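You operate a simulated robot arm through the tools that you are given. There is no shell and no other tool.

You are at the controls of a simulated two-armed robot. One attempt, no reset.

Task
Take the play out of door three's rollers, then run the door open and shut.
Fine: drives are locked; roller lever free, knob till the pointer is in the green, lever tight again; open it 25 cm or more.

The check looks at the end state, three seconds after you hand in, the way a careful person would. Anything else that was tipped, shoved, dropped, spilled or broken makes it a failure.

Robot
Two 7-joint arms with two-finger parallel grippers on one trunk that stands fixed in place. Base frame: the origin is at the foot of the trunk, x ahead of it, y to its left, z up. Lengths are in mm, angles in rad, forces in N, time in s.
The left shoulder is at [70, 134, 1301], the right one opposite. With the tool pointing down near the work surface each hand reaches from about 100 to 640 mm from the base axis, measured 20 degrees to its own side. Payload 1.57 kg a hand.
Tool frame (each hand has its own): the origin (TCP) lies between the finger pads and is the grasp point; the fingertips stand 30 mm ahead of it; z points along the fingers, y is the line along which they close. Largest opening 80 mm; finger width 17, thickness 12; the body of the gripper, 40 by 82 mm, starts 80 mm behind the TCP.
Orientation is told as [roll, pitch, yaw] about the base's x, y, z axes, in that order, counted from this pose: with the fingers straight down and closing along the base's y, the tool's x points along the base's -x, its y along +y and its z along -z.

Tools
- The arms move only by the tool step_arm. It takes "left_deltas", "right_deltas" or both (then of equal length, played together; a hand with none holds still); each is one flat list of numbers, 7 for each row, row after row: the shift along the tool's x, y, z in units of 50 mm (1.0 is 50 mm), then the turn, a rotation vector about the tool's x, y, z in units of 8 degrees (1.0 is 8 degrees), then the finger opening in mm, from 0 to 80. In form: [x, y, z, ax, ay, az, hand, x, y, z, ax, ay, az, hand, ...]. A call has 1 to 20 rows; each row shifts and turns the commanded pose from where the row before left it, along the tool's axes as they then stand. A call with a number of a shift or a turn outside -1 to 1 is refused whole. Each row takes 0.2 s and may step no farther than 50 mm and 0.15 rad from the row before; otherwise, or with a gripper value out of range, the whole call is refused. Where a pose cannot be reached the arm comes as near as it can. A force on the tool above 40 N (or 10 N above the force at the start of the call, whichever is more), or a blocked arm, ends the call early, and 0.2 s more pass. Each finger travels about 153 mm/s and halts on what it meets, pressing with about 43 N; the grip force reading is that of the motor and also rises with nothing between the fingers. The clock runs only during rows and for 0.2 s after the last one: add rows that do not move to give the fingers time. The reply holds the time, the measured pose of the TCP, the force on the tool along the base axes, the opening and the grip force, in the units named above and with some noise, with the torque about the TCP (base axes, N m) and any sound that the robot's microphone picked up.
- Cameras (640 x 400 px; columns grow to the right, rows downward): "scene" is now at [131.4, 38.7, 1539.4]; the picture's right is [0.43, -0.90, 0.00], its down [-0.43, -0.21, -0.88] and it looks along [0.79, 0.38, -0.48] (base axes); focal length 318 px, centre (320, 200). "left" rides on the left gripper at [72, 7, -122] in its tool frame; the picture's right is [-0.09, 1.00, 0.00], its down [-0.84, -0.08, -0.54] and it looks along [-0.54, -0.05, 0.84] (tool axes); focal length 238 px, centre (320, 200). "right" rides on the right gripper at [72, -7, -122] in its tool frame; the picture's right is [0.09, 1.00, 0.00], its down [-0.84, 0.08, -0.54] and it looks along [-0.54, 0.05, 0.84] (tool axes); focal length 238 px, centre (320, 200). There is no depth. A picture from a camera that has moved, and an enlarged one, comes with that camera's place and axes in the base frame and with its lens.
- camera(camera): a new picture of that camera. It takes no simulated time.
- raise_lower(by): slides the trunk up (or, below 0, down) by that many mm; the arms and the scene camera ride with it, the base frame stays. It gives what a move gives, with no picture.
- pan_tilt(pan, tilt): turns the head with the scene camera to pan (to the left, within 1.501 rad either way) and tilt (down, from -0.506 to 1.204), counted from straight ahead of the robot. It gives what a move gives.
- inspect(camera, box): a new picture of the part [left, top, right, bottom] of that camera's present view, enlarged. It takes no simulated time.
- close_job(): hands the job in; it is judged then, once.

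Places have to be worked out from the pictures, the camera data and where the tool is seen. Open the grippers and draw the arms clear of the work before you hand the job in, unless the task says otherwise.

The tools are called after "Call:" as a command line: name --argument value ..., lists and objects as JSON in quotes. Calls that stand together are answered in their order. step_arm: Moves the arms, as the interface text tells. Its arguments: {"type":"object","properties":{"left_deltas":{"type":"array"},"right_deltas":{"type":"array"}},"required":[]} The other tools are called the same way: raise_lower (by) moves the trunk up or down; pan_tilt (pan, tilt) turns the head that bears the scene camera; camera (camera) takes a picture; inspect (camera, box) takes an enlarged picture of a part of a camera's view; close_job () hands the job in.

At the start:

```text
t: 0.0
left_tcp_pos: [368.7, 393.3, 1325.0]
left_tcp_rot: [0.0, 0.0, 0.001]
left_wrist_force: [0.0, -0.2, 0.6]
left_ft_torque: [-0.03, 0.0, 0.01]
left_opening: 79.9
left_gripper_force: 0.1
right_tcp_pos: [326.7, 36.9, 1395.1]
right_tcp_rot: [-0.001, 0.001, 0.0]
right_wrist_force: [-0.8, 0.2, 0.2]
right_ft_torque: [-0.03, 0.01, -0.01]
right_opening: 79.8
right_gripper_force: 0.1
trunk travel left (down, up): [-875.0, 65.0]
head pan, tilt (commanded): [0.449, 0.497]
```

scene: 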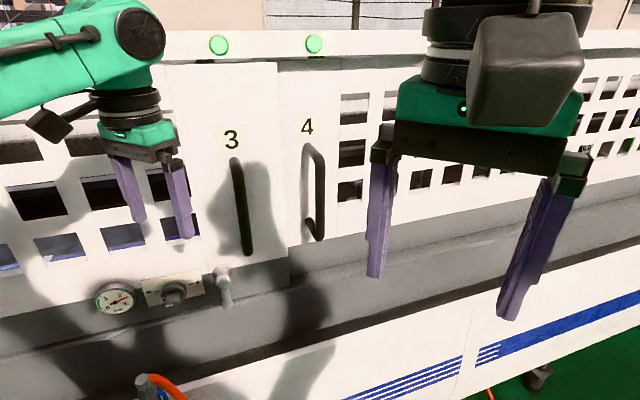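
right: 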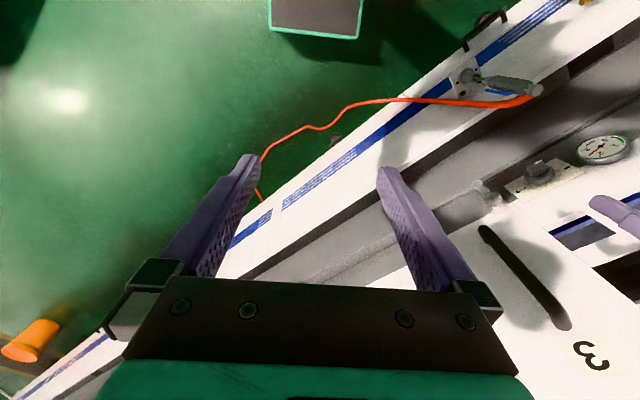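
left: 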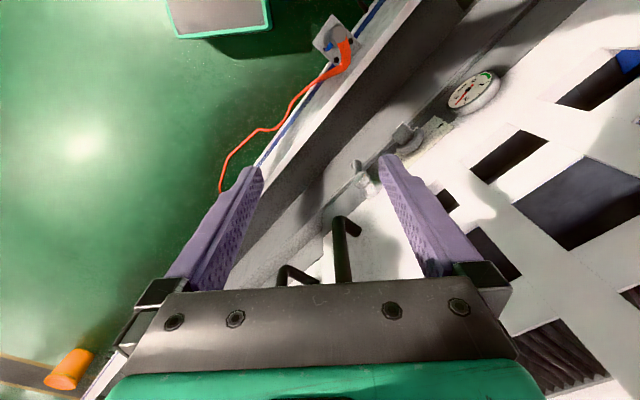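

I start by looking closer at the gauge, the knob, the lever and the door handles from the scene camera.

Call:
inspect --camera "scene" --box '[60, 220, 300, 370]'

Call:
inspect --camera "scene" --box '[140, 20, 380, 170]'

Call:
inspect --camera "left" --box '[300, 50, 540, 200]'

Call:
inspect --camera "right" --box '[420, 50, 640, 200]'

```text
2.67 times, centred on (180, 295) of scene
camera zoom: at [131.4, 38.7, 1539.4], right [0.43, -0.9, 0.0], down [-0.43, -0.21, -0.88], along [0.79, 0.38, -0.48], focal length 847 px, centre (693, -53)
```

zoom: 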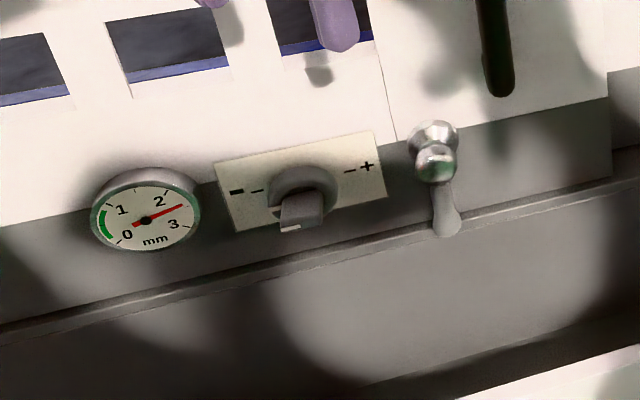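

```text
2.67 times, centred on (260, 95) of scene
camera zoom: at [131.4, 38.7, 1539.4], right [0.43, -0.9, 0.0], down [-0.43, -0.21, -0.88], along [0.79, 0.38, -0.48], focal length 847 px, centre (480, 480)
```

zoom: 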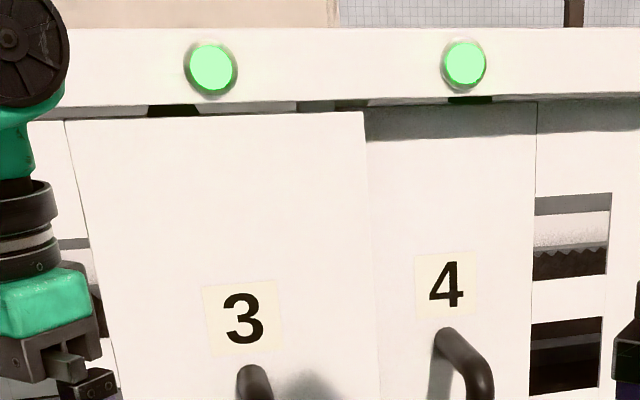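

```text
2.67 times, centred on (420, 125) of left
camera zoom: at [298.1, 399.8, 1446.2], right [0.09, 1.0, 0.0], down [0.84, -0.08, 0.54], along [0.54, -0.05, -0.84], focal length 636 px, centre (53, 400)
```

zoom: 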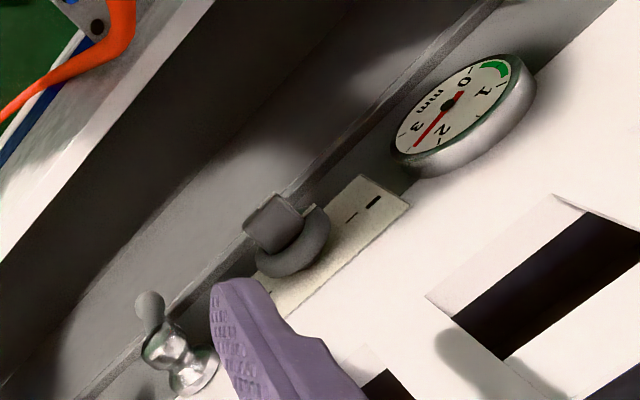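

```text
2.67 times, centred on (530, 125) of right
camera zoom: at [256.1, 31.5, 1517.1], right [-0.09, 1.0, 0.0], down [0.84, 0.08, 0.54], along [0.54, 0.05, -0.84], focal length 636 px, centre (-240, 400)
```

zoom: 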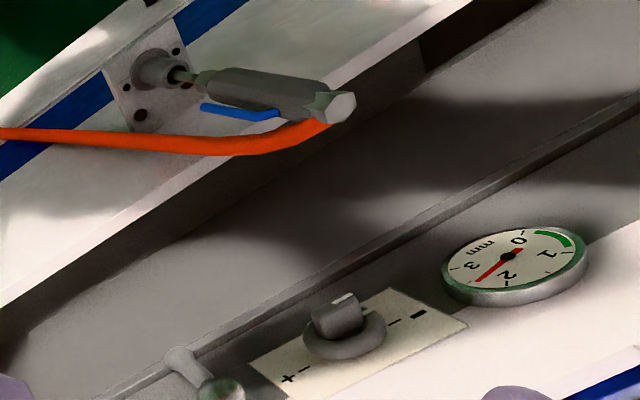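

The gauge pointer stands near 2.4 with the green band around 0.3–0.9; the knob is marked − left and + right, and the lever hangs by door three's lower left. I turn the head to look squarely at the panel area.

Call:
pan_tilt --pan 0.75 --tilt 0.6

Call:
camera --camera "scene"

```text
t: 0.8
left_tcp_pos: [370.3, 391.9, 1324.6]
left_tcp_rot: [0.0, 0.0, 0.001]
left_wrist_force: [-0.2, -0.2, 0.1]
left_ft_torque: [-0.01, -0.03, -0.07]
left_opening: 79.9
left_gripper_force: 0.1
right_tcp_pos: [328.1, 38.3, 1394.6]
right_tcp_rot: [-0.001, -0.001, -0.001]
right_wrist_force: [-0.2, 0.4, 0.2]
right_ft_torque: [0.03, -0.01, -0.03]
right_opening: 80.1
right_gripper_force: 0.2
trunk travel left (down, up): [-875.0, 65.0]
head pan, tilt (commanded): [0.75, 0.6]
```

```text
taken
camera scene: at [114.0, 59.6, 1530.2], right [0.68, -0.73, 0.0], down [-0.41, -0.38, -0.83], along [0.6, 0.56, -0.56], focal length 318 px, centre (320, 200)
```

scene: 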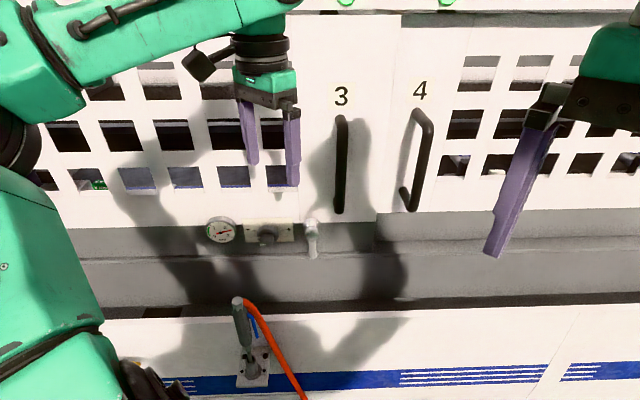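

The panel is almost square to the camera now. I look further left and higher to see the whole door, its tracks and which way it can run.

Call:
pan_tilt --pan 1.2 --tilt 0.3

Call:
camera --camera "scene"

Call:
pan_tilt --pan 0.45 --tilt 0.2

Call:
camera --camera "scene"

Call:
inspect --camera "scene" --box '[140, 120, 400, 290]'

```text
t: 1.7
left_tcp_pos: [369.7, 393.9, 1324.9]
left_tcp_rot: [0.001, -0.001, -0.001]
left_wrist_force: [0.2, 0.5, -0.4]
left_ft_torque: [0.03, 0.0, 0.01]
left_opening: 79.8
left_gripper_force: 0.0
right_tcp_pos: [328.3, 38.1, 1394.5]
right_tcp_rot: [0.0, 0.0, -0.001]
right_wrist_force: [0.0, 0.3, 0.0]
right_ft_torque: [-0.01, 0.0, 0.0]
right_opening: 80.1
right_gripper_force: 0.0
trunk travel left (down, up): [-875.0, 65.0]
head pan, tilt (commanded): [1.201, 0.3]
```

```text
taken
camera scene: at [83.2, 86.3, 1557.6], right [0.93, -0.36, 0.0], down [-0.11, -0.28, -0.96], along [0.35, 0.89, -0.3], focal length 318 px, centre (320, 200)
```

scene: 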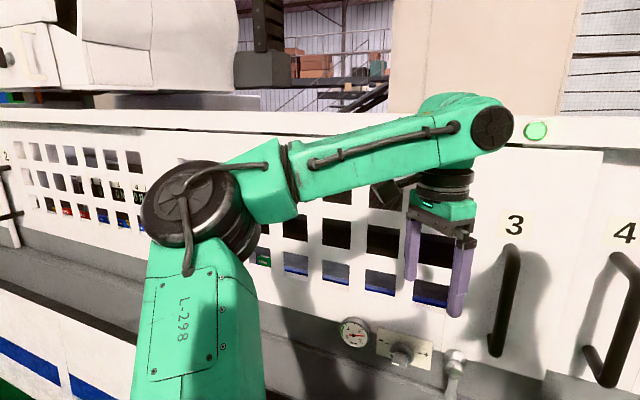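

```text
t: 2.8
left_tcp_pos: [367.5, 392.3, 1324.8]
left_tcp_rot: [0.0, 0.0, -0.001]
left_wrist_force: [1.2, -0.5, 0.5]
left_ft_torque: [0.0, 0.02, 0.01]
left_opening: 79.7
left_gripper_force: 0.0
right_tcp_pos: [326.6, 37.8, 1394.7]
right_tcp_rot: [-0.001, 0.001, 0.0]
right_wrist_force: [0.1, 0.2, 0.6]
right_ft_torque: [-0.01, 0.03, 0.02]
right_opening: 80.1
right_gripper_force: 0.1
trunk travel left (down, up): [-875.0, 65.0]
head pan, tilt (commanded): [0.45, 0.201]
```

```text
taken
camera scene: at [133.1, 40.0, 1567.0], right [0.44, -0.9, 0.0], down [-0.18, -0.09, -0.98], along [0.88, 0.43, -0.2], focal length 318 px, centre (320, 200)
```

scene: 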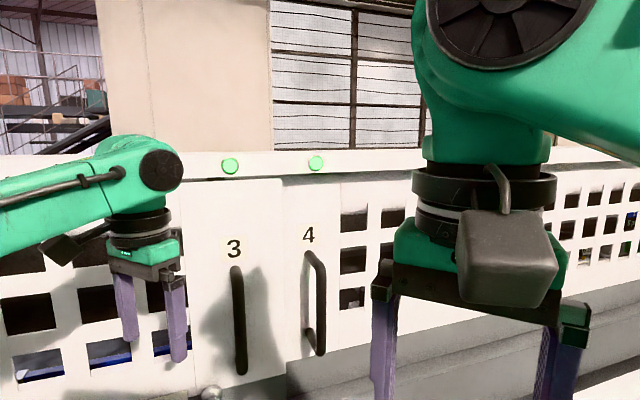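

```text
2.35 times, centred on (270, 205) of scene
camera zoom: at [133.1, 40.0, 1567.0], right [0.44, -0.9, 0.0], down [-0.18, -0.09, -0.98], along [0.88, 0.43, -0.2], focal length 747 px, centre (438, 188)
```

zoom: 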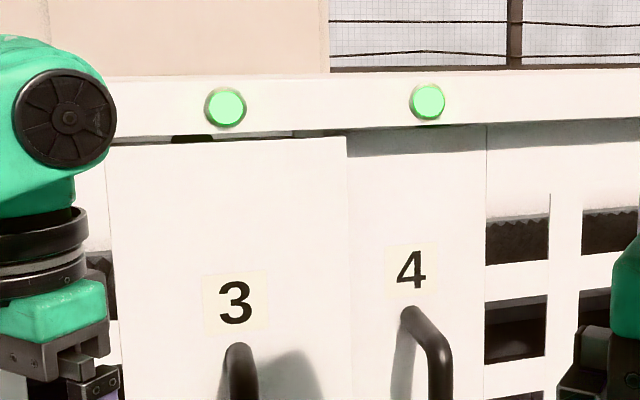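

The doors' front faces run at about 40° yaw, and triangulating puts the lever hub near [519, 463, 1043], the knob near [448, 545, 1017], and handle three at about [550, 411] from z 1117 to 1327. A hose gun stands near [284, 412] up to z≈1067 and must not be touched. I yaw the left hand square to the panel and pitch it up 45° in free space so its camera can look at the panel.

Call:
step_arm --left_deltas '[0, 0, 0, 0, 0, -1, 80, 0, 0, 0, 0, 0, -1, 80, 0, 0, 0, 0, 0, -1, 80, 0, 0, 0, 0, 0, -1, 80, 0, 0, 0, 0, 0, -1, 80, 0, 0, 0, 0, -1, 0, 80, 0, 0, 0, 0, -1, 0, 80, 0, 0, 0, 0, -1, 0, 80, 0, 0, 0, 0, -1, 0, 80, 0, 0, 0, 0, -1, 0, 80, 0, 0, 0, 0, -0.6, 0, 80]'

Call:
camera --camera "left"

Call:
camera --camera "scene"

```text
t: 5.2
left_tcp_pos: [366.4, 394.3, 1324.8]
left_tcp_rot: [-0.004, -0.755, 0.701]
left_wrist_force: [0.6, -1.0, -1.2]
left_ft_torque: [0.02, -0.01, 0.01]
left_opening: 79.7
left_gripper_force: 0.1
left hand out of reach, approached as far as the arm can: row 11
right_tcp_pos: [326.9, 36.3, 1396.6]
right_tcp_rot: [0.002, -0.002, 0.001]
right_wrist_force: [0.1, 0.3, 0.1]
right_ft_torque: [0.0, -0.01, -0.01]
right_opening: 79.9
right_gripper_force: 0.1
trunk travel left (down, up): [-875.0, 65.0]
head pan, tilt (commanded): [0.45, 0.201]
```

```text
taken
camera left: at [258.6, 311.5, 1363.0], right [-0.59, 0.8, 0.06], down [0.23, 0.1, 0.97], along [0.77, 0.59, -0.24], focal length 238 px, centre (320, 200)
```

left: 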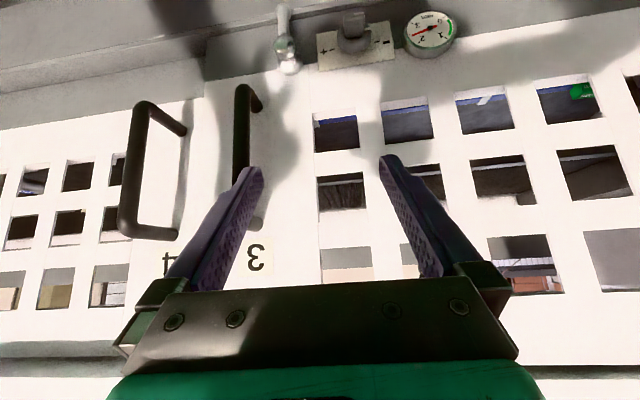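

```text
taken
camera scene: at [131.7, 38.3, 1567.1], right [0.44, -0.9, 0.0], down [-0.18, -0.09, -0.98], along [0.88, 0.43, -0.2], focal length 318 px, centre (320, 200)
```

scene: 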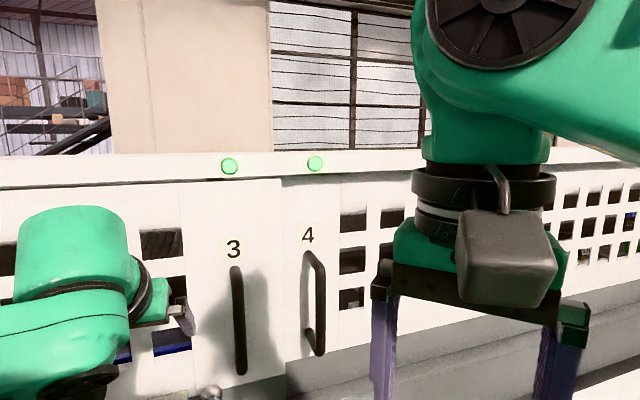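

The left camera now looks squarely at the panel. I enlarge the lever, knob, gauge and handles.

Call:
inspect --camera "left" --box '[200, 0, 480, 110]'

Call:
inspect --camera "left" --box '[100, 40, 420, 240]'

Call:
inspect --camera "scene" --box '[120, 130, 380, 400]'

```text
2.29 times, centred on (340, 55) of left
camera zoom: at [258.6, 311.5, 1363.0], right [-0.59, 0.8, 0.06], down [0.23, 0.1, 0.97], along [0.77, 0.59, -0.24], focal length 545 px, centre (274, 531)
```

zoom: 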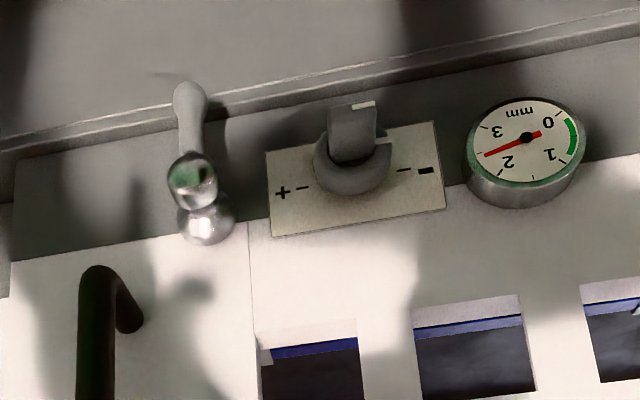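

```text
2.00 times, centred on (260, 140) of left
camera zoom: at [258.6, 311.5, 1363.0], right [-0.59, 0.8, 0.06], down [0.23, 0.1, 0.97], along [0.77, 0.59, -0.24], focal length 477 px, centre (440, 320)
```

zoom: 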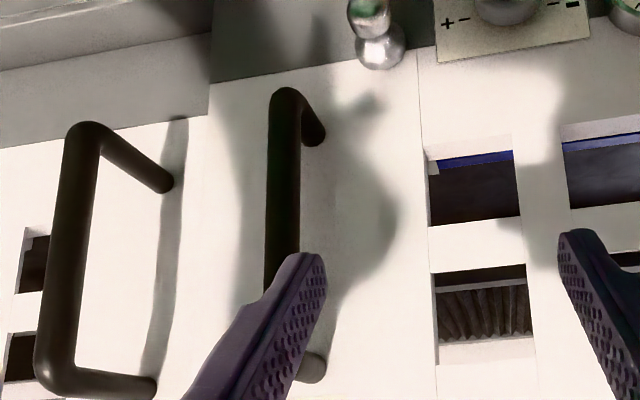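

```text
1.48 times, centred on (250, 265) of scene
camera zoom: at [131.7, 38.3, 1567.1], right [0.44, -0.9, 0.0], down [-0.18, -0.09, -0.98], along [0.88, 0.43, -0.2], focal length 470 px, centre (424, 104)
```

zoom: 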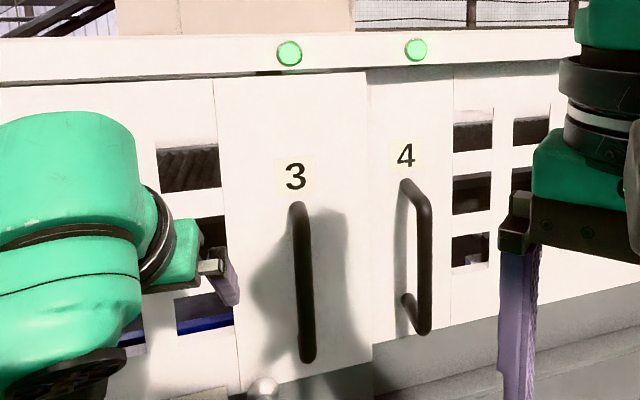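

The pointer reads about 2.3; the knob is a bar-shaped tab on a round base, and the lever arm hangs straight down about 70 mm from a hub 55 mm off the door. I move the left hand lower and nearer, staying above the hose gun, for a closer look.

Call:
step_arm --left_deltas '[0.325, 0.12, 0.825, 0, 0, 0, 80, 0.325, 0.12, 0.825, 0, 0, 0, 80, 0.325, 0.12, 0.825, 0, 0, 0, 80, 0.325, 0.12, 0.825, 0, 0, 0, 80]'

Call:
camera --camera "left"

Call:
pan_tilt --pan 0.75 --tilt 0.6

Call:
camera --camera "scene"

```text
t: 6.2
left_tcp_pos: [410.1, 454.2, 1188.3]
left_tcp_rot: [-0.001, -0.782, 0.696]
left_wrist_force: [1.0, 0.3, -0.1]
left_ft_torque: [0.01, -0.01, -0.04]
left_opening: 79.9
left_gripper_force: 0.1
left hand out of reach, approached as far as the arm can: row 1, 2
right_tcp_pos: [327.8, 38.3, 1395.4]
right_tcp_rot: [0.0, 0.002, 0.001]
right_wrist_force: [0.6, -0.4, -0.4]
right_ft_torque: [-0.04, 0.01, -0.02]
right_opening: 79.9
right_gripper_force: 0.0
trunk travel left (down, up): [-875.0, 65.0]
head pan, tilt (commanded): [0.45, 0.201]
```

```text
taken
camera left: at [301.5, 371.3, 1223.9], right [-0.59, 0.81, 0.06], down [0.21, 0.08, 0.97], along [0.78, 0.59, -0.22], focal length 238 px, centre (320, 200)
```

left: 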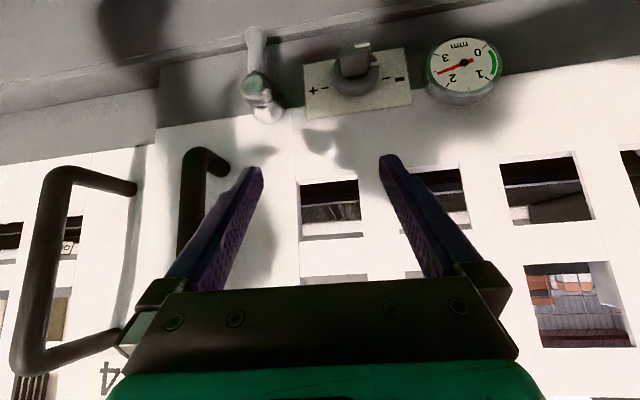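

```text
t: 7.1
left_tcp_pos: [409.4, 454.0, 1189.5]
left_tcp_rot: [0.0, -0.782, 0.697]
left_wrist_force: [-0.5, 0.8, -0.2]
left_ft_torque: [0.0, 0.0, 0.03]
left_opening: 80.0
left_gripper_force: 0.0
right_tcp_pos: [327.0, 37.8, 1393.8]
right_tcp_rot: [-0.002, 0.0, 0.001]
right_wrist_force: [-0.9, -0.5, -0.2]
right_ft_torque: [-0.02, 0.01, 0.0]
right_opening: 80.1
right_gripper_force: 0.1
trunk travel left (down, up): [-875.0, 65.0]
head pan, tilt (commanded): [0.75, 0.6]
```

```text
taken
camera scene: at [113.6, 59.6, 1530.3], right [0.68, -0.73, 0.0], down [-0.41, -0.38, -0.83], along [0.6, 0.56, -0.56], focal length 318 px, centre (320, 200)
```

scene: 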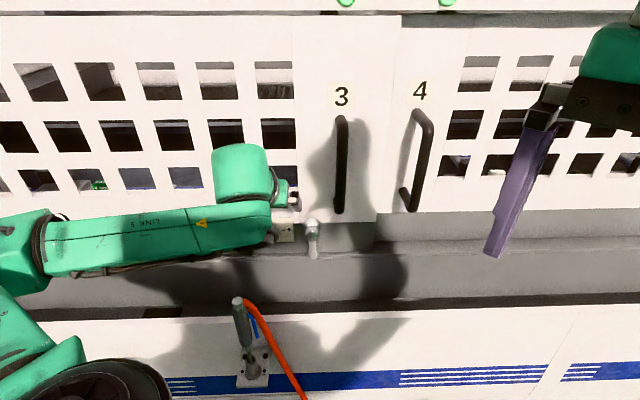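

A clearer view of the panel is in the left camera; I enlarge knob, lever and gauge there.

Call:
inspect --camera "left" --box '[220, 10, 420, 135]'

Call:
inspect --camera "left" --box '[400, 20, 540, 110]'

Call:
inspect --camera "scene" --box '[200, 180, 400, 400]'

```text
3.20 times, centred on (320, 72) of left
camera zoom: at [299.8, 370.5, 1225.1], right [-0.59, 0.81, 0.06], down [0.21, 0.08, 0.97], along [0.78, 0.59, -0.22], focal length 763 px, centre (320, 608)
```

zoom: 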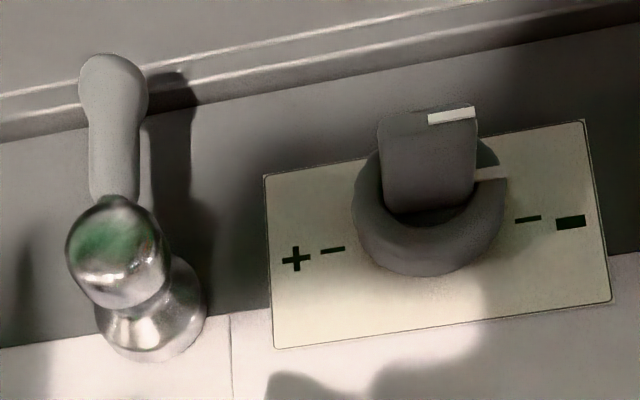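

```text
4.44 times, centred on (470, 65) of left
camera zoom: at [299.8, 370.5, 1225.1], right [-0.59, 0.81, 0.06], down [0.21, 0.08, 0.97], along [0.78, 0.59, -0.22], focal length 1059 px, centre (-347, 800)
```

zoom: 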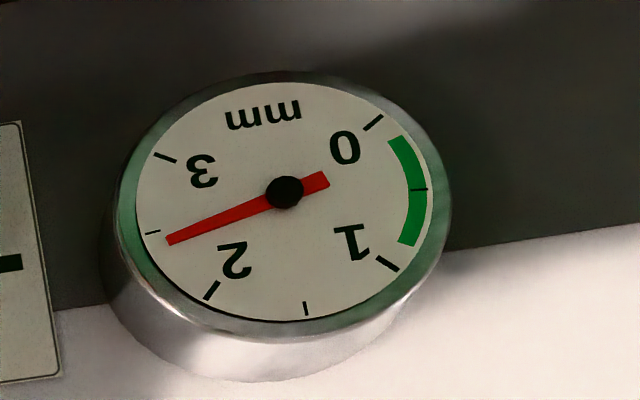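

```text
1.82 times, centred on (300, 290) of scene
camera zoom: at [113.6, 59.6, 1530.3], right [0.68, -0.73, 0.0], down [-0.41, -0.38, -0.83], along [0.6, 0.56, -0.56], focal length 577 px, centre (356, 36)
```

zoom: 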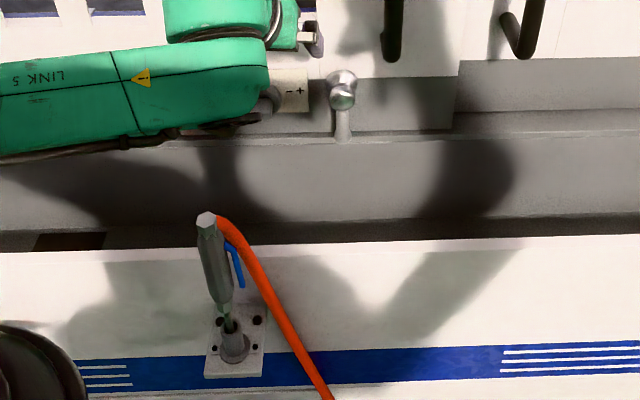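

Gauge reads ≈2.4 and green spans about 0.2–0.8. I zoom hard on the knob and the lever to learn the tab's shape.

Call:
inspect --camera "left" --box '[325, 30, 389, 102]'

Call:
inspect --camera "left" --box '[230, 15, 300, 130]'

Call:
camera --camera "right"

```text
5.56 times, centred on (357, 66) of left
camera zoom: at [299.8, 370.5, 1225.1], right [-0.59, 0.81, 0.06], down [0.21, 0.08, 0.97], along [0.78, 0.59, -0.22], focal length 1324 px, centre (114, 944)
```

zoom: 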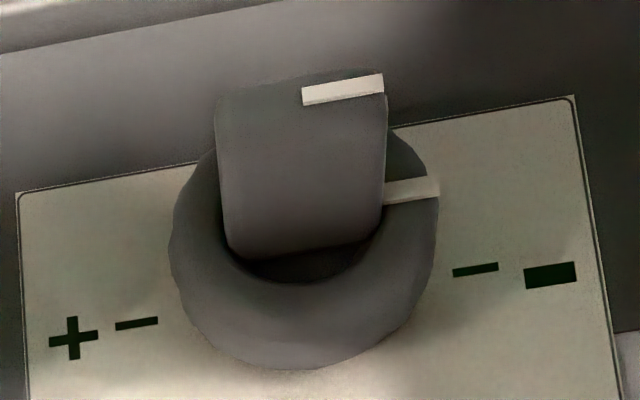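

```text
3.48 times, centred on (265, 72) of left
camera zoom: at [299.8, 370.5, 1225.1], right [-0.59, 0.81, 0.06], down [0.21, 0.08, 0.97], along [0.78, 0.59, -0.22], focal length 829 px, centre (511, 644)
```

zoom: 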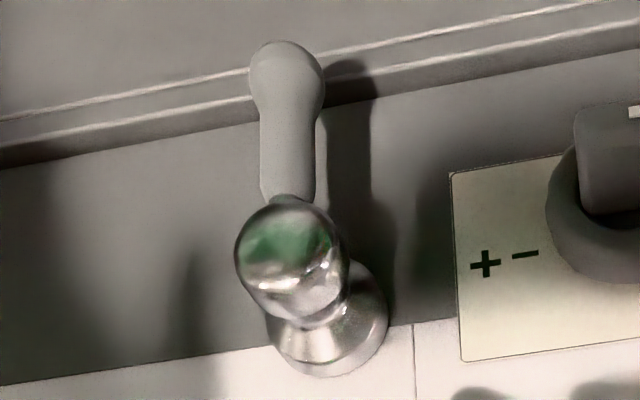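

```text
taken
camera right: at [255.7, 31.6, 1517.2], right [-0.09, 1.0, 0.0], down [0.84, 0.08, 0.54], along [0.54, 0.05, -0.84], focal length 238 px, centre (320, 200)
```

right: 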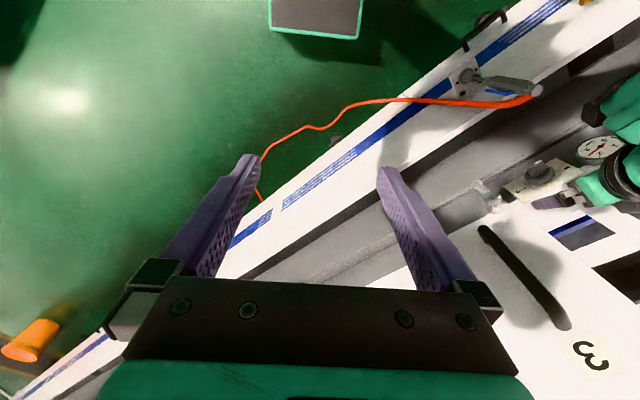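

I check the knob from the right-hand camera too, for a second viewing angle.

Call:
inspect --camera "right" --box '[500, 130, 630, 215]'

Call:
inspect --camera "right" --box '[440, 50, 580, 140]'

```text
4.71 times, centred on (565, 172) of right
camera zoom: at [255.7, 31.6, 1517.2], right [-0.09, 1.0, 0.0], down [0.84, 0.08, 0.54], along [0.54, 0.05, -0.84], focal length 1122 px, centre (-833, 329)
```

zoom: 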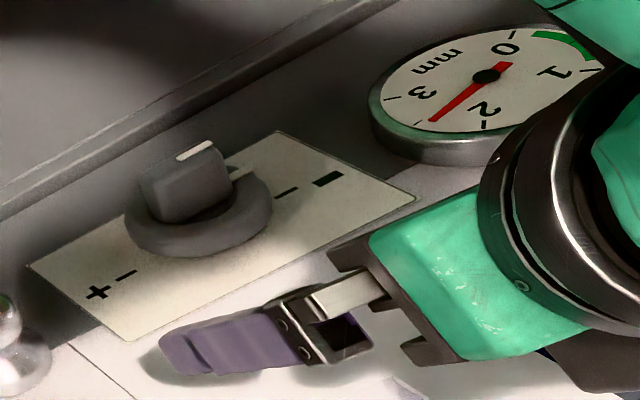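

```text
4.44 times, centred on (510, 95) of right
camera zoom: at [255.7, 31.6, 1517.2], right [-0.09, 1.0, 0.0], down [0.84, 0.08, 0.54], along [0.54, 0.05, -0.84], focal length 1059 px, centre (-524, 667)
```

zoom: 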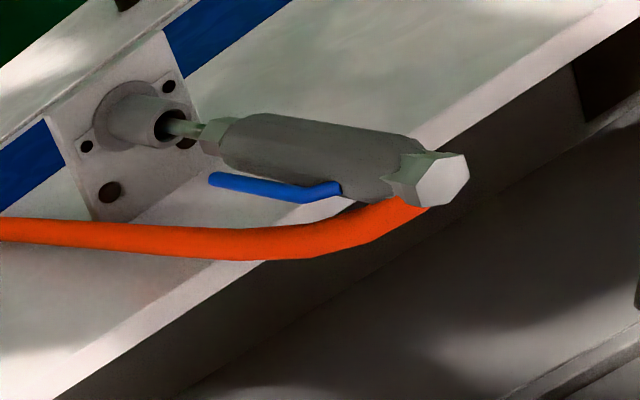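

The knob is a thin bar lying horizontally with its index mark pointing left ("−" side), and the gauge is readable from the left wrist camera. I try pitching the left hand further, toward horizontal, while still high above the gun, to see whether that posture is reachable.

Call:
step_arm --left_deltas '[0, 0, 0, 0, -1, 0, 80, 0, 0, 0, 0, -1, 0, 80, 0, 0, 0, 0, -1, 0, 80, 0, 0, 0, 0, -1, 0, 80, 0, 0, 0, 0, -1, 0, 80]'

Call:
camera --camera "left"

Call:
camera --camera "scene"

```text
t: 8.3
left_tcp_pos: [404.5, 458.4, 1189.6]
left_tcp_rot: [-0.012, -1.48, 0.71]
left_wrist_force: [-0.3, -0.1, 0.4]
left_ft_torque: [-0.01, 0.01, 0.01]
left_opening: 79.8
left_gripper_force: 0.0
left hand out of reach, approached as far as the arm can: row 2
right_tcp_pos: [327.7, 38.4, 1395.0]
right_tcp_rot: [0.002, 0.001, -0.001]
right_wrist_force: [0.6, -0.1, 0.7]
right_ft_torque: [0.04, -0.02, 0.01]
right_opening: 80.1
right_gripper_force: 0.1
trunk travel left (down, up): [-875.0, 65.0]
head pan, tilt (commanded): [0.75, 0.6]
```

```text
taken
camera left: at [303.1, 381.2, 1129.0], right [-0.63, 0.77, 0.09], down [-0.31, -0.36, 0.88], along [0.71, 0.53, 0.46], focal length 238 px, centre (320, 200)
```

left: 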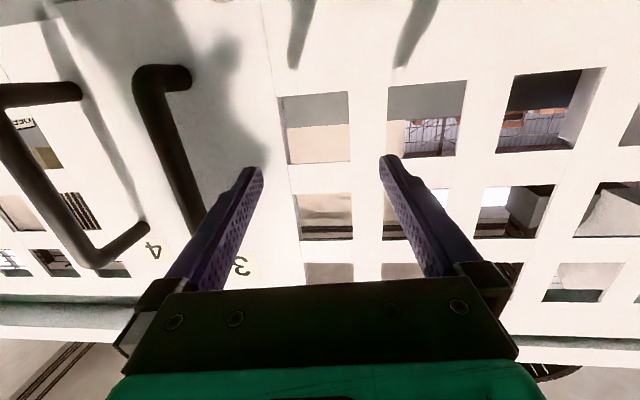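

```text
taken
camera scene: at [114.5, 60.3, 1530.1], right [0.68, -0.73, 0.0], down [-0.41, -0.39, -0.82], along [0.6, 0.56, -0.57], focal length 318 px, centre (320, 200)
```

scene: 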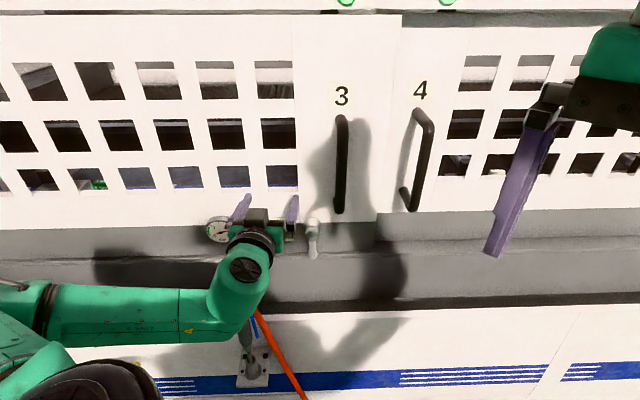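

Refining the geometry with the new views: the door plane runs at yaw ≈0.77, the lever hangs at [n≈686, t≈−30] (door-frame coordinates) from hub z≈1050 to its end z≈982, the knob axis is at t≈77, z≈1023, and the gun tip at n≈506, t≈111, z≈1046. I go back to 45° pitch, correct the yaw and bring the hand to a pre-grasp point in front of the lever with the fingers narrowed.

Call:
step_arm --left_deltas '[0, 0, 0, 0, 1, 0, 80, 0, 0, 0, 0, 1, 0, 80, 0, 0, 0, 0, 1, 0, 80, 0, 0, 0, 0, 1, 0, 80, 0, 0, 0, 0, 1, 0, 80, 0, 0, 0, -0.354, 0, -0.354, 60]'

```text
t: 9.7
left_tcp_pos: [402.8, 460.4, 1190.4]
left_tcp_rot: [0.001, -0.781, 0.767]
left_wrist_force: [0.1, 0.6, -0.9]
left_ft_torque: [0.0, -0.02, 0.03]
left_opening: 60.1
left_gripper_force: 0.0
left hand out of reach, approached as far as the arm can: row 3
right_tcp_pos: [326.8, 39.0, 1394.6]
right_tcp_rot: [-0.001, 0.0, 0.001]
right_wrist_force: [-0.1, 0.0, -0.6]
right_ft_torque: [-0.04, 0.01, -0.06]
right_opening: 80.3
right_gripper_force: 0.1
trunk travel left (down, up): [-875.0, 65.0]
head pan, tilt (commanded): [0.75, 0.6]
```

Orientation is now square (yaw 0.767, pitch −0.78). I move to the pre-grasp point before the lever.

Call:
step_arm --left_deltas '[0.391, -0.4, 0.578, 0, 0, 0, 50, 0.391, -0.4, 0.578, 0, 0, 0, 50, 0.391, -0.4, 0.578, 0, 0, 0, 44, 0.391, -0.4, 0.578, 0, 0, 0, 44]'

Call:
camera --camera "left"

Call:
camera --camera "scene"

```text
t: 10.7
left_tcp_pos: [477.3, 421.2, 1052.4]
left_tcp_rot: [-0.001, -0.783, 0.767]
left_wrist_force: [-0.4, -0.5, 0.2]
left_ft_torque: [0.02, -0.01, 0.01]
left_opening: 44.1
left_gripper_force: 0.0
right_tcp_pos: [329.2, 37.9, 1395.2]
right_tcp_rot: [-0.001, 0.003, 0.0]
right_wrist_force: [-0.1, 0.1, 0.0]
right_ft_torque: [-0.01, 0.01, 0.01]
right_opening: 80.0
right_gripper_force: 0.1
trunk travel left (down, up): [-875.0, 65.0]
head pan, tilt (commanded): [0.75, 0.6]
```

```text
taken
camera left: at [375.7, 331.6, 1087.3], right [-0.64, 0.76, 0.06], down [0.21, 0.09, 0.97], along [0.74, 0.64, -0.22], focal length 238 px, centre (320, 200)
```

left: 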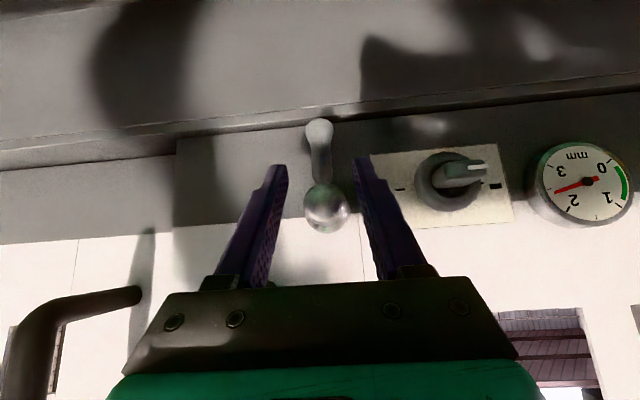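

```text
taken
camera scene: at [115.8, 59.8, 1530.1], right [0.68, -0.73, 0.0], down [-0.41, -0.39, -0.82], along [0.6, 0.56, -0.57], focal length 318 px, centre (320, 200)
```

scene: 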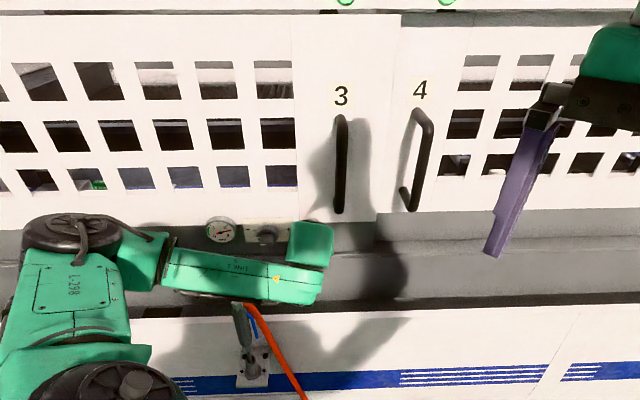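

The lever is centered between the fingers in the left camera. I advance along the fingers so they straddle the lever arm.

Call:
step_arm --left_deltas '[0, 0, 0.45, 0, 0, 0, 46, 0, 0, 0.45, 0, 0, 0, 46, 0, 0, 0.4, 0, 0, 0, 46, 0, 0, 0, 0, 0, 0, 46]'

Call:
camera --camera "left"

```text
t: 11.7
left_tcp_pos: [507.8, 453.6, 1007.8]
left_tcp_rot: [0.0, -0.783, 0.767]
left_wrist_force: [-0.2, 0.8, 0.2]
left_ft_torque: [0.0, 0.0, -0.05]
left_opening: 45.7
left_gripper_force: 0.1
right_tcp_pos: [326.1, 38.0, 1395.3]
right_tcp_rot: [0.001, 0.0, 0.001]
right_wrist_force: [-0.1, 0.2, -0.2]
right_ft_torque: [0.01, -0.02, 0.03]
right_opening: 80.1
right_gripper_force: 0.1
trunk travel left (down, up): [-875.0, 65.0]
head pan, tilt (commanded): [0.75, 0.6]
```

```text
taken
camera left: at [406.2, 363.7, 1043.0], right [-0.64, 0.76, 0.06], down [0.21, 0.09, 0.97], along [0.74, 0.64, -0.22], focal length 238 px, centre (320, 200)
```

left: 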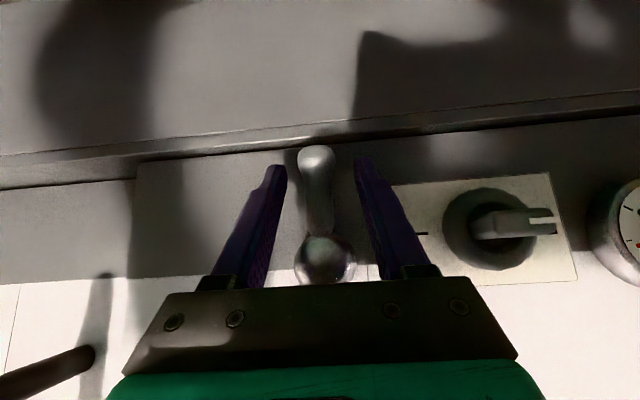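

The fingers straddle the lever arm. I close them to a loose cage of about 27 mm and nudge a little to the right first, watching the force, to learn which way it frees.

Call:
step_arm --left_deltas '[0, 0, 0, 0, 0, 0, 27, 0, 0, 0, 0, 0, 0, 27, 0, -0.1, 0, 0, 0, 0, 27, 0, -0.1, 0, 0, 0, 0, 27, 0, -0.1, 0, 0, 0, 0, 27]'

Call:
camera --camera "left"

```text
t: 12.9
left_tcp_pos: [518.0, 445.0, 1007.4]
left_tcp_rot: [-0.002, -0.784, 0.771]
left_wrist_force: [-6.7, 7.2, 1.9]
left_ft_torque: [-0.13, 0.02, -0.01]
left_opening: 35.2
left_gripper_force: 4.8
right_tcp_pos: [325.3, 41.2, 1395.1]
right_tcp_rot: [-0.002, -0.004, -0.001]
right_wrist_force: [1.2, -0.3, -0.3]
right_ft_torque: [-0.02, 0.02, 0.0]
right_opening: 79.9
right_gripper_force: 0.1
trunk travel left (down, up): [-875.0, 65.0]
head pan, tilt (commanded): [0.75, 0.6]
```

```text
taken
camera left: at [414.9, 355.5, 1042.8], right [-0.65, 0.76, 0.06], down [0.2, 0.09, 0.97], along [0.73, 0.64, -0.21], focal length 238 px, centre (320, 200)
```

left: 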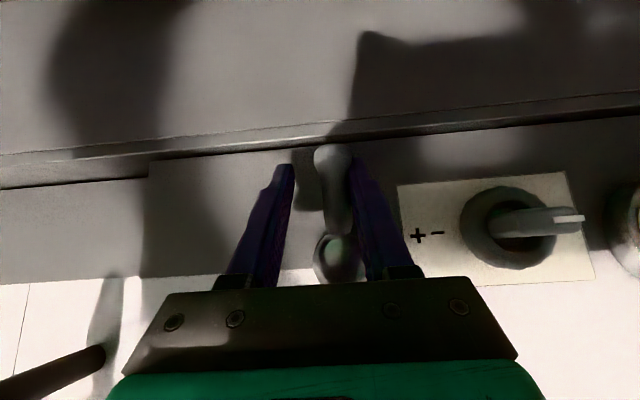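

Pressing to the right gave about 10 N with no lever motion. I now nudge the other way, to the left, and compare.

Call:
step_arm --left_deltas '[0, 0.12, 0, 0, 0, 0, 30, 0, 0.12, 0, 0, 0, 0, 30, 0, 0.12, 0, 0, 0, 0, 30, 0, 0.1, 0, 0, 0, 0, 30, 0, 0.1, 0, 0, 0, 0, 30]'

Call:
camera --camera "left"

```text
t: 14.1
left_tcp_pos: [503.0, 460.4, 1006.2]
left_tcp_rot: [0.002, -0.782, 0.764]
left_wrist_force: [3.2, -4.6, -2.0]
left_ft_torque: [0.07, 0.0, -0.01]
left_opening: 34.2
left_gripper_force: 2.5
right_tcp_pos: [330.0, 35.5, 1395.1]
right_tcp_rot: [0.0, 0.0, 0.001]
right_wrist_force: [-0.7, -0.2, -0.6]
right_ft_torque: [-0.04, 0.0, -0.04]
right_opening: 79.8
right_gripper_force: 0.1
trunk travel left (down, up): [-875.0, 65.0]
head pan, tilt (commanded): [0.75, 0.6]
```

```text
taken
camera left: at [399.9, 370.5, 1042.4], right [-0.64, 0.76, 0.07], down [0.21, 0.09, 0.97], along [0.74, 0.64, -0.22], focal length 238 px, centre (320, 200)
```

left: 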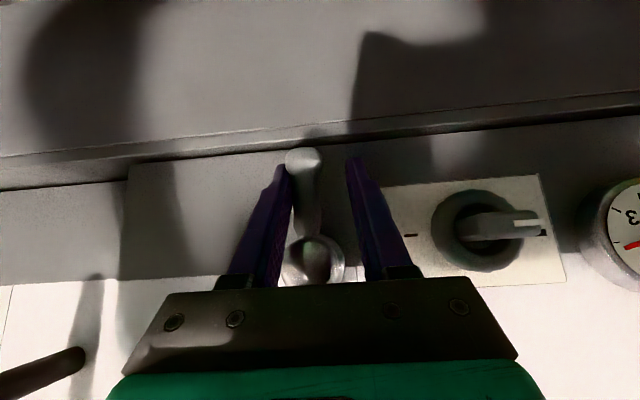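

Contact on the left-going side with ~5.6 N so far. I push a bit further left to see if the lever yields.

Call:
step_arm --left_deltas '[0, 0.1, 0, 0, 0, 0, 30, 0, 0.1, 0, 0, 0, 0, 30, 0, 0.1, 0, 0, 0, 0, 30]'

Call:
camera --camera "left"

```text
t: 14.9
left_tcp_pos: [488.7, 474.0, 1006.9]
left_tcp_rot: [0.0, -0.783, 0.769]
left_wrist_force: [1.0, -1.0, -0.4]
left_ft_torque: [0.03, -0.01, 0.01]
left_opening: 31.6
left_gripper_force: 0.7
right_tcp_pos: [327.0, 37.9, 1394.7]
right_tcp_rot: [0.001, -0.001, 0.001]
right_wrist_force: [0.1, -0.2, -0.5]
right_ft_torque: [0.0, 0.02, 0.01]
right_opening: 80.2
right_gripper_force: 0.0
trunk travel left (down, up): [-875.0, 65.0]
head pan, tilt (commanded): [0.75, 0.6]
```

```text
taken
camera left: at [387.1, 384.3, 1043.3], right [-0.65, 0.76, 0.07], down [0.21, 0.09, 0.97], along [0.74, 0.64, -0.22], focal length 238 px, centre (320, 200)
```

left: 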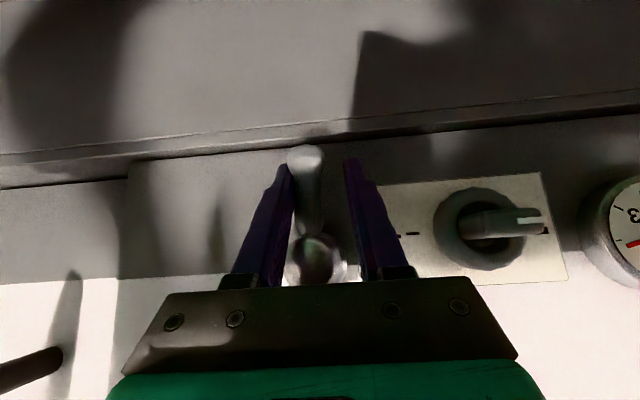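

The whole door slid about 20 mm left with the lever (lever, knob and door edge stayed fixed in the camera), so the door rolls freely and the lever has to be turned against the closed stop. I center on the lever, grip it firmly, then carry the door back shut.

Call:
step_arm --left_deltas '[0, -0.15, 0, 0, 0, 0, 32, 0, 0, 0, 0, 0, 0, 10, 0, 0, 0, 0, 0, 0, 0, 0, 0, 0, 0, 0, 0, 0, 0, 0, 0, 0, 0, 0, 0]'

Call:
camera --camera "left"

```text
t: 16.1
left_tcp_pos: [494.2, 468.0, 1008.5]
left_tcp_rot: [0.0, -0.782, 0.768]
left_wrist_force: [-1.5, 2.0, -0.3]
left_ft_torque: [-0.13, -0.14, 0.45]
left_opening: 15.8
left_gripper_force: 31.7
right_tcp_pos: [328.0, 39.0, 1394.2]
right_tcp_rot: [0.0, -0.001, 0.0]
right_wrist_force: [-0.3, 0.7, 0.7]
right_ft_torque: [-0.01, -0.02, 0.0]
right_opening: 80.0
right_gripper_force: 0.1
trunk travel left (down, up): [-875.0, 65.0]
head pan, tilt (commanded): [0.75, 0.6]
```

```text
taken
camera left: at [392.2, 378.7, 1043.4], right [-0.64, 0.76, 0.06], down [0.21, 0.09, 0.97], along [0.74, 0.64, -0.22], focal length 238 px, centre (320, 200)
```

left: 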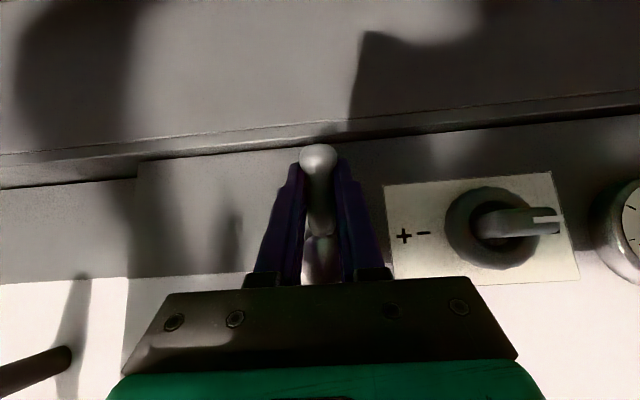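

Lever gripped (15.8 mm). I move right about 21 mm to bring the door back to its closed stop.

Call:
step_arm --left_deltas '[0, -0.14, 0, 0, 0, 0, 0, 0, -0.14, 0, 0, 0, 0, 0, 0, -0.14, 0, 0, 0, 0, 0, 0, 0, 0, 0, 0, 0, 0]'

```text
t: 17.1
left_tcp_pos: [511.3, 453.8, 1008.0]
left_tcp_rot: [0.0, -0.784, 0.767]
left_wrist_force: [3.4, 5.2, 5.7]
left_ft_torque: [0.08, -0.04, 0.38]
left_opening: 16.0
left_gripper_force: 31.4
right_tcp_pos: [327.6, 38.4, 1394.3]
right_tcp_rot: [0.001, -0.001, 0.0]
right_wrist_force: [0.0, -0.1, 0.4]
right_ft_torque: [0.0, 0.04, -0.02]
right_opening: 79.9
right_gripper_force: 0.0
trunk travel left (down, up): [-875.0, 65.0]
head pan, tilt (commanded): [0.75, 0.6]
```

The door is back at about the closed position (t≈−30). Now I try turning the gripped lever counter-clockwise (end to the right) with a small combined arc of 8°.

Call:
step_arm --left_deltas '[-0.002, -0.06, -0.002, 0.354, 0, -0.354, 0, -0.002, -0.06, -0.002, 0.354, 0, -0.354, 0, 0, 0, 0, 0, 0, 0, 0]'

Call:
camera --camera "left"

```text
t: 17.9
left_tcp_pos: [513.7, 449.3, 1008.9]
left_tcp_rot: [-0.199, -0.773, 0.907]
left_wrist_force: [5.0, 8.0, 9.2]
left_ft_torque: [0.4, -0.58, 0.56]
left_opening: 16.1
left_gripper_force: 31.2
right_tcp_pos: [326.5, 38.7, 1395.1]
right_tcp_rot: [0.0, 0.0, 0.001]
right_wrist_force: [0.3, -0.5, -0.1]
right_ft_torque: [0.01, -0.01, -0.02]
right_opening: 79.9
right_gripper_force: 0.1
trunk travel left (down, up): [-875.0, 65.0]
head pan, tilt (commanded): [0.75, 0.6]
```

```text
taken
camera left: at [408.4, 362.4, 1042.1], right [-0.64, 0.76, -0.08], down [0.11, 0.19, 0.98], along [0.76, 0.62, -0.2], focal length 238 px, centre (320, 200)
```

left: 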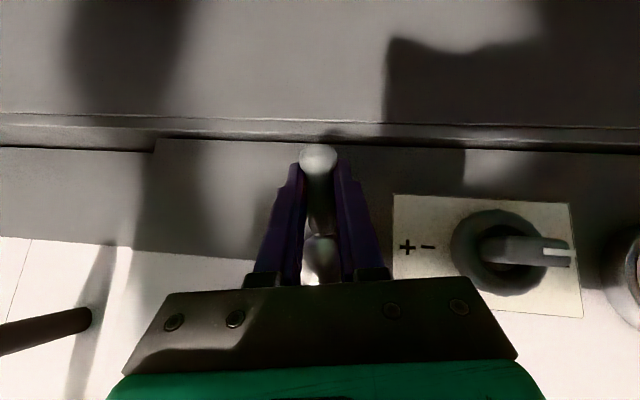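

In the picture the lever kept its alignment with the fingers while the door tilted in view, so the lever is turning this way with little resistance. I continue the arc in 8° steps, easing the slight sideways load.

Call:
step_arm --left_deltas '[-0.03, -0.12, -0.006, 0.707, 0, -0.707, 0, -0.02, -0.12, -0.006, 0.707, 0, -0.707, 0, 0, 0, 0, 0, 0, 0, 0]'

Call:
camera --camera "left"

Call:
camera --camera "scene"

```text
t: 18.7
left_tcp_pos: [521.7, 441.2, 1011.0]
left_tcp_rot: [-0.563, -0.696, 1.153]
left_wrist_force: [-0.3, 3.7, 5.4]
left_ft_torque: [-0.12, 0.01, 0.34]
left_opening: 15.9
left_gripper_force: 31.8
right_tcp_pos: [325.3, 39.1, 1395.7]
right_tcp_rot: [0.0, 0.001, 0.001]
right_wrist_force: [0.2, 0.6, 0.1]
right_ft_torque: [-0.01, -0.01, -0.01]
right_opening: 79.9
right_gripper_force: 0.1
trunk travel left (down, up): [-875.0, 65.0]
head pan, tilt (commanded): [0.75, 0.6]
```

```text
taken
camera left: at [410.1, 361.0, 1041.4], right [-0.6, 0.72, -0.35], down [-0.07, 0.38, 0.92], along [0.79, 0.58, -0.18], focal length 238 px, centre (320, 200)
```

left: 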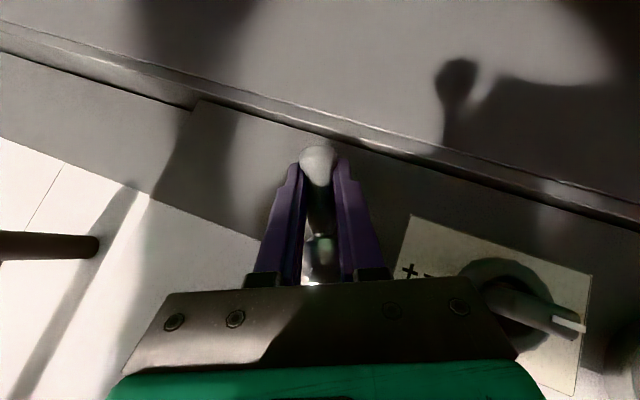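

```text
taken
camera scene: at [113.1, 60.1, 1530.2], right [0.68, -0.73, 0.0], down [-0.41, -0.39, -0.83], along [0.6, 0.56, -0.56], focal length 318 px, centre (320, 200)
```

scene: 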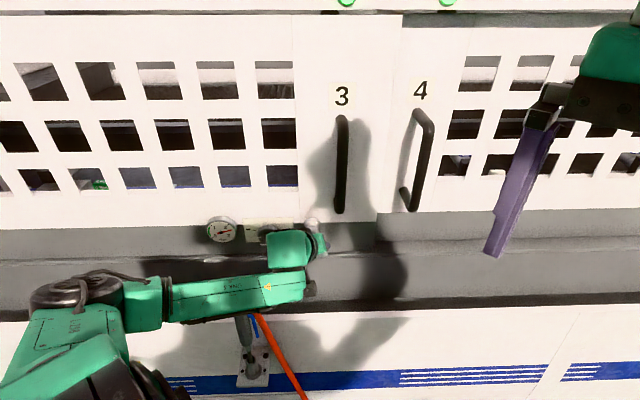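

The lever has turned about 24° and follows nicely at low force. I continue two more steps, keeping an eye on the forearm height above the gun.

Call:
step_arm --left_deltas '[-0.02, -0.12, -0.006, 0.707, 0, -0.707, 0, -0.01, -0.12, -0.006, 0.707, 0, -0.707, 0, 0, 0, 0, 0, 0, 0, 0]'

Call:
camera --camera "left"

Call:
inspect --camera "scene" --box '[140, 180, 400, 400]'

```text
t: 19.5
left_tcp_pos: [529.5, 434.0, 1018.1]
left_tcp_rot: [-0.869, -0.565, 1.337]
left_wrist_force: [-3.5, -1.7, -3.0]
left_ft_torque: [-0.61, 0.25, 0.06]
left_opening: 15.7
left_gripper_force: 30.9
right_tcp_pos: [326.3, 38.2, 1395.6]
right_tcp_rot: [0.0, 0.0, 0.0]
right_wrist_force: [-0.4, -0.3, 0.4]
right_ft_torque: [0.03, 0.02, 0.01]
right_opening: 79.9
right_gripper_force: 0.0
trunk travel left (down, up): [-875.0, 65.0]
head pan, tilt (commanded): [0.75, 0.6]
```

```text
taken
camera left: at [412.0, 359.4, 1041.2], right [-0.51, 0.62, -0.59], down [-0.24, 0.56, 0.79], along [0.82, 0.55, -0.14], focal length 238 px, centre (320, 200)
```

left: 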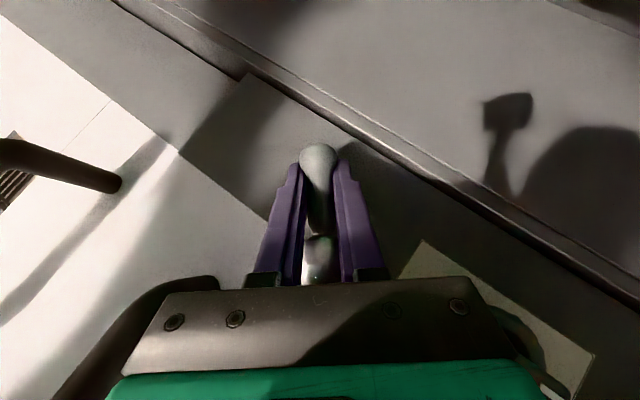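

```text
1.82 times, centred on (270, 290) of scene
camera zoom: at [113.5, 59.6, 1530.2], right [0.68, -0.73, 0.0], down [-0.41, -0.39, -0.83], along [0.6, 0.56, -0.56], focal length 577 px, centre (411, 36)
```

zoom: 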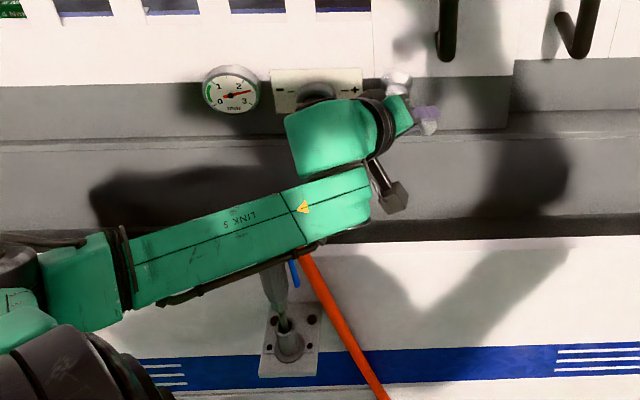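

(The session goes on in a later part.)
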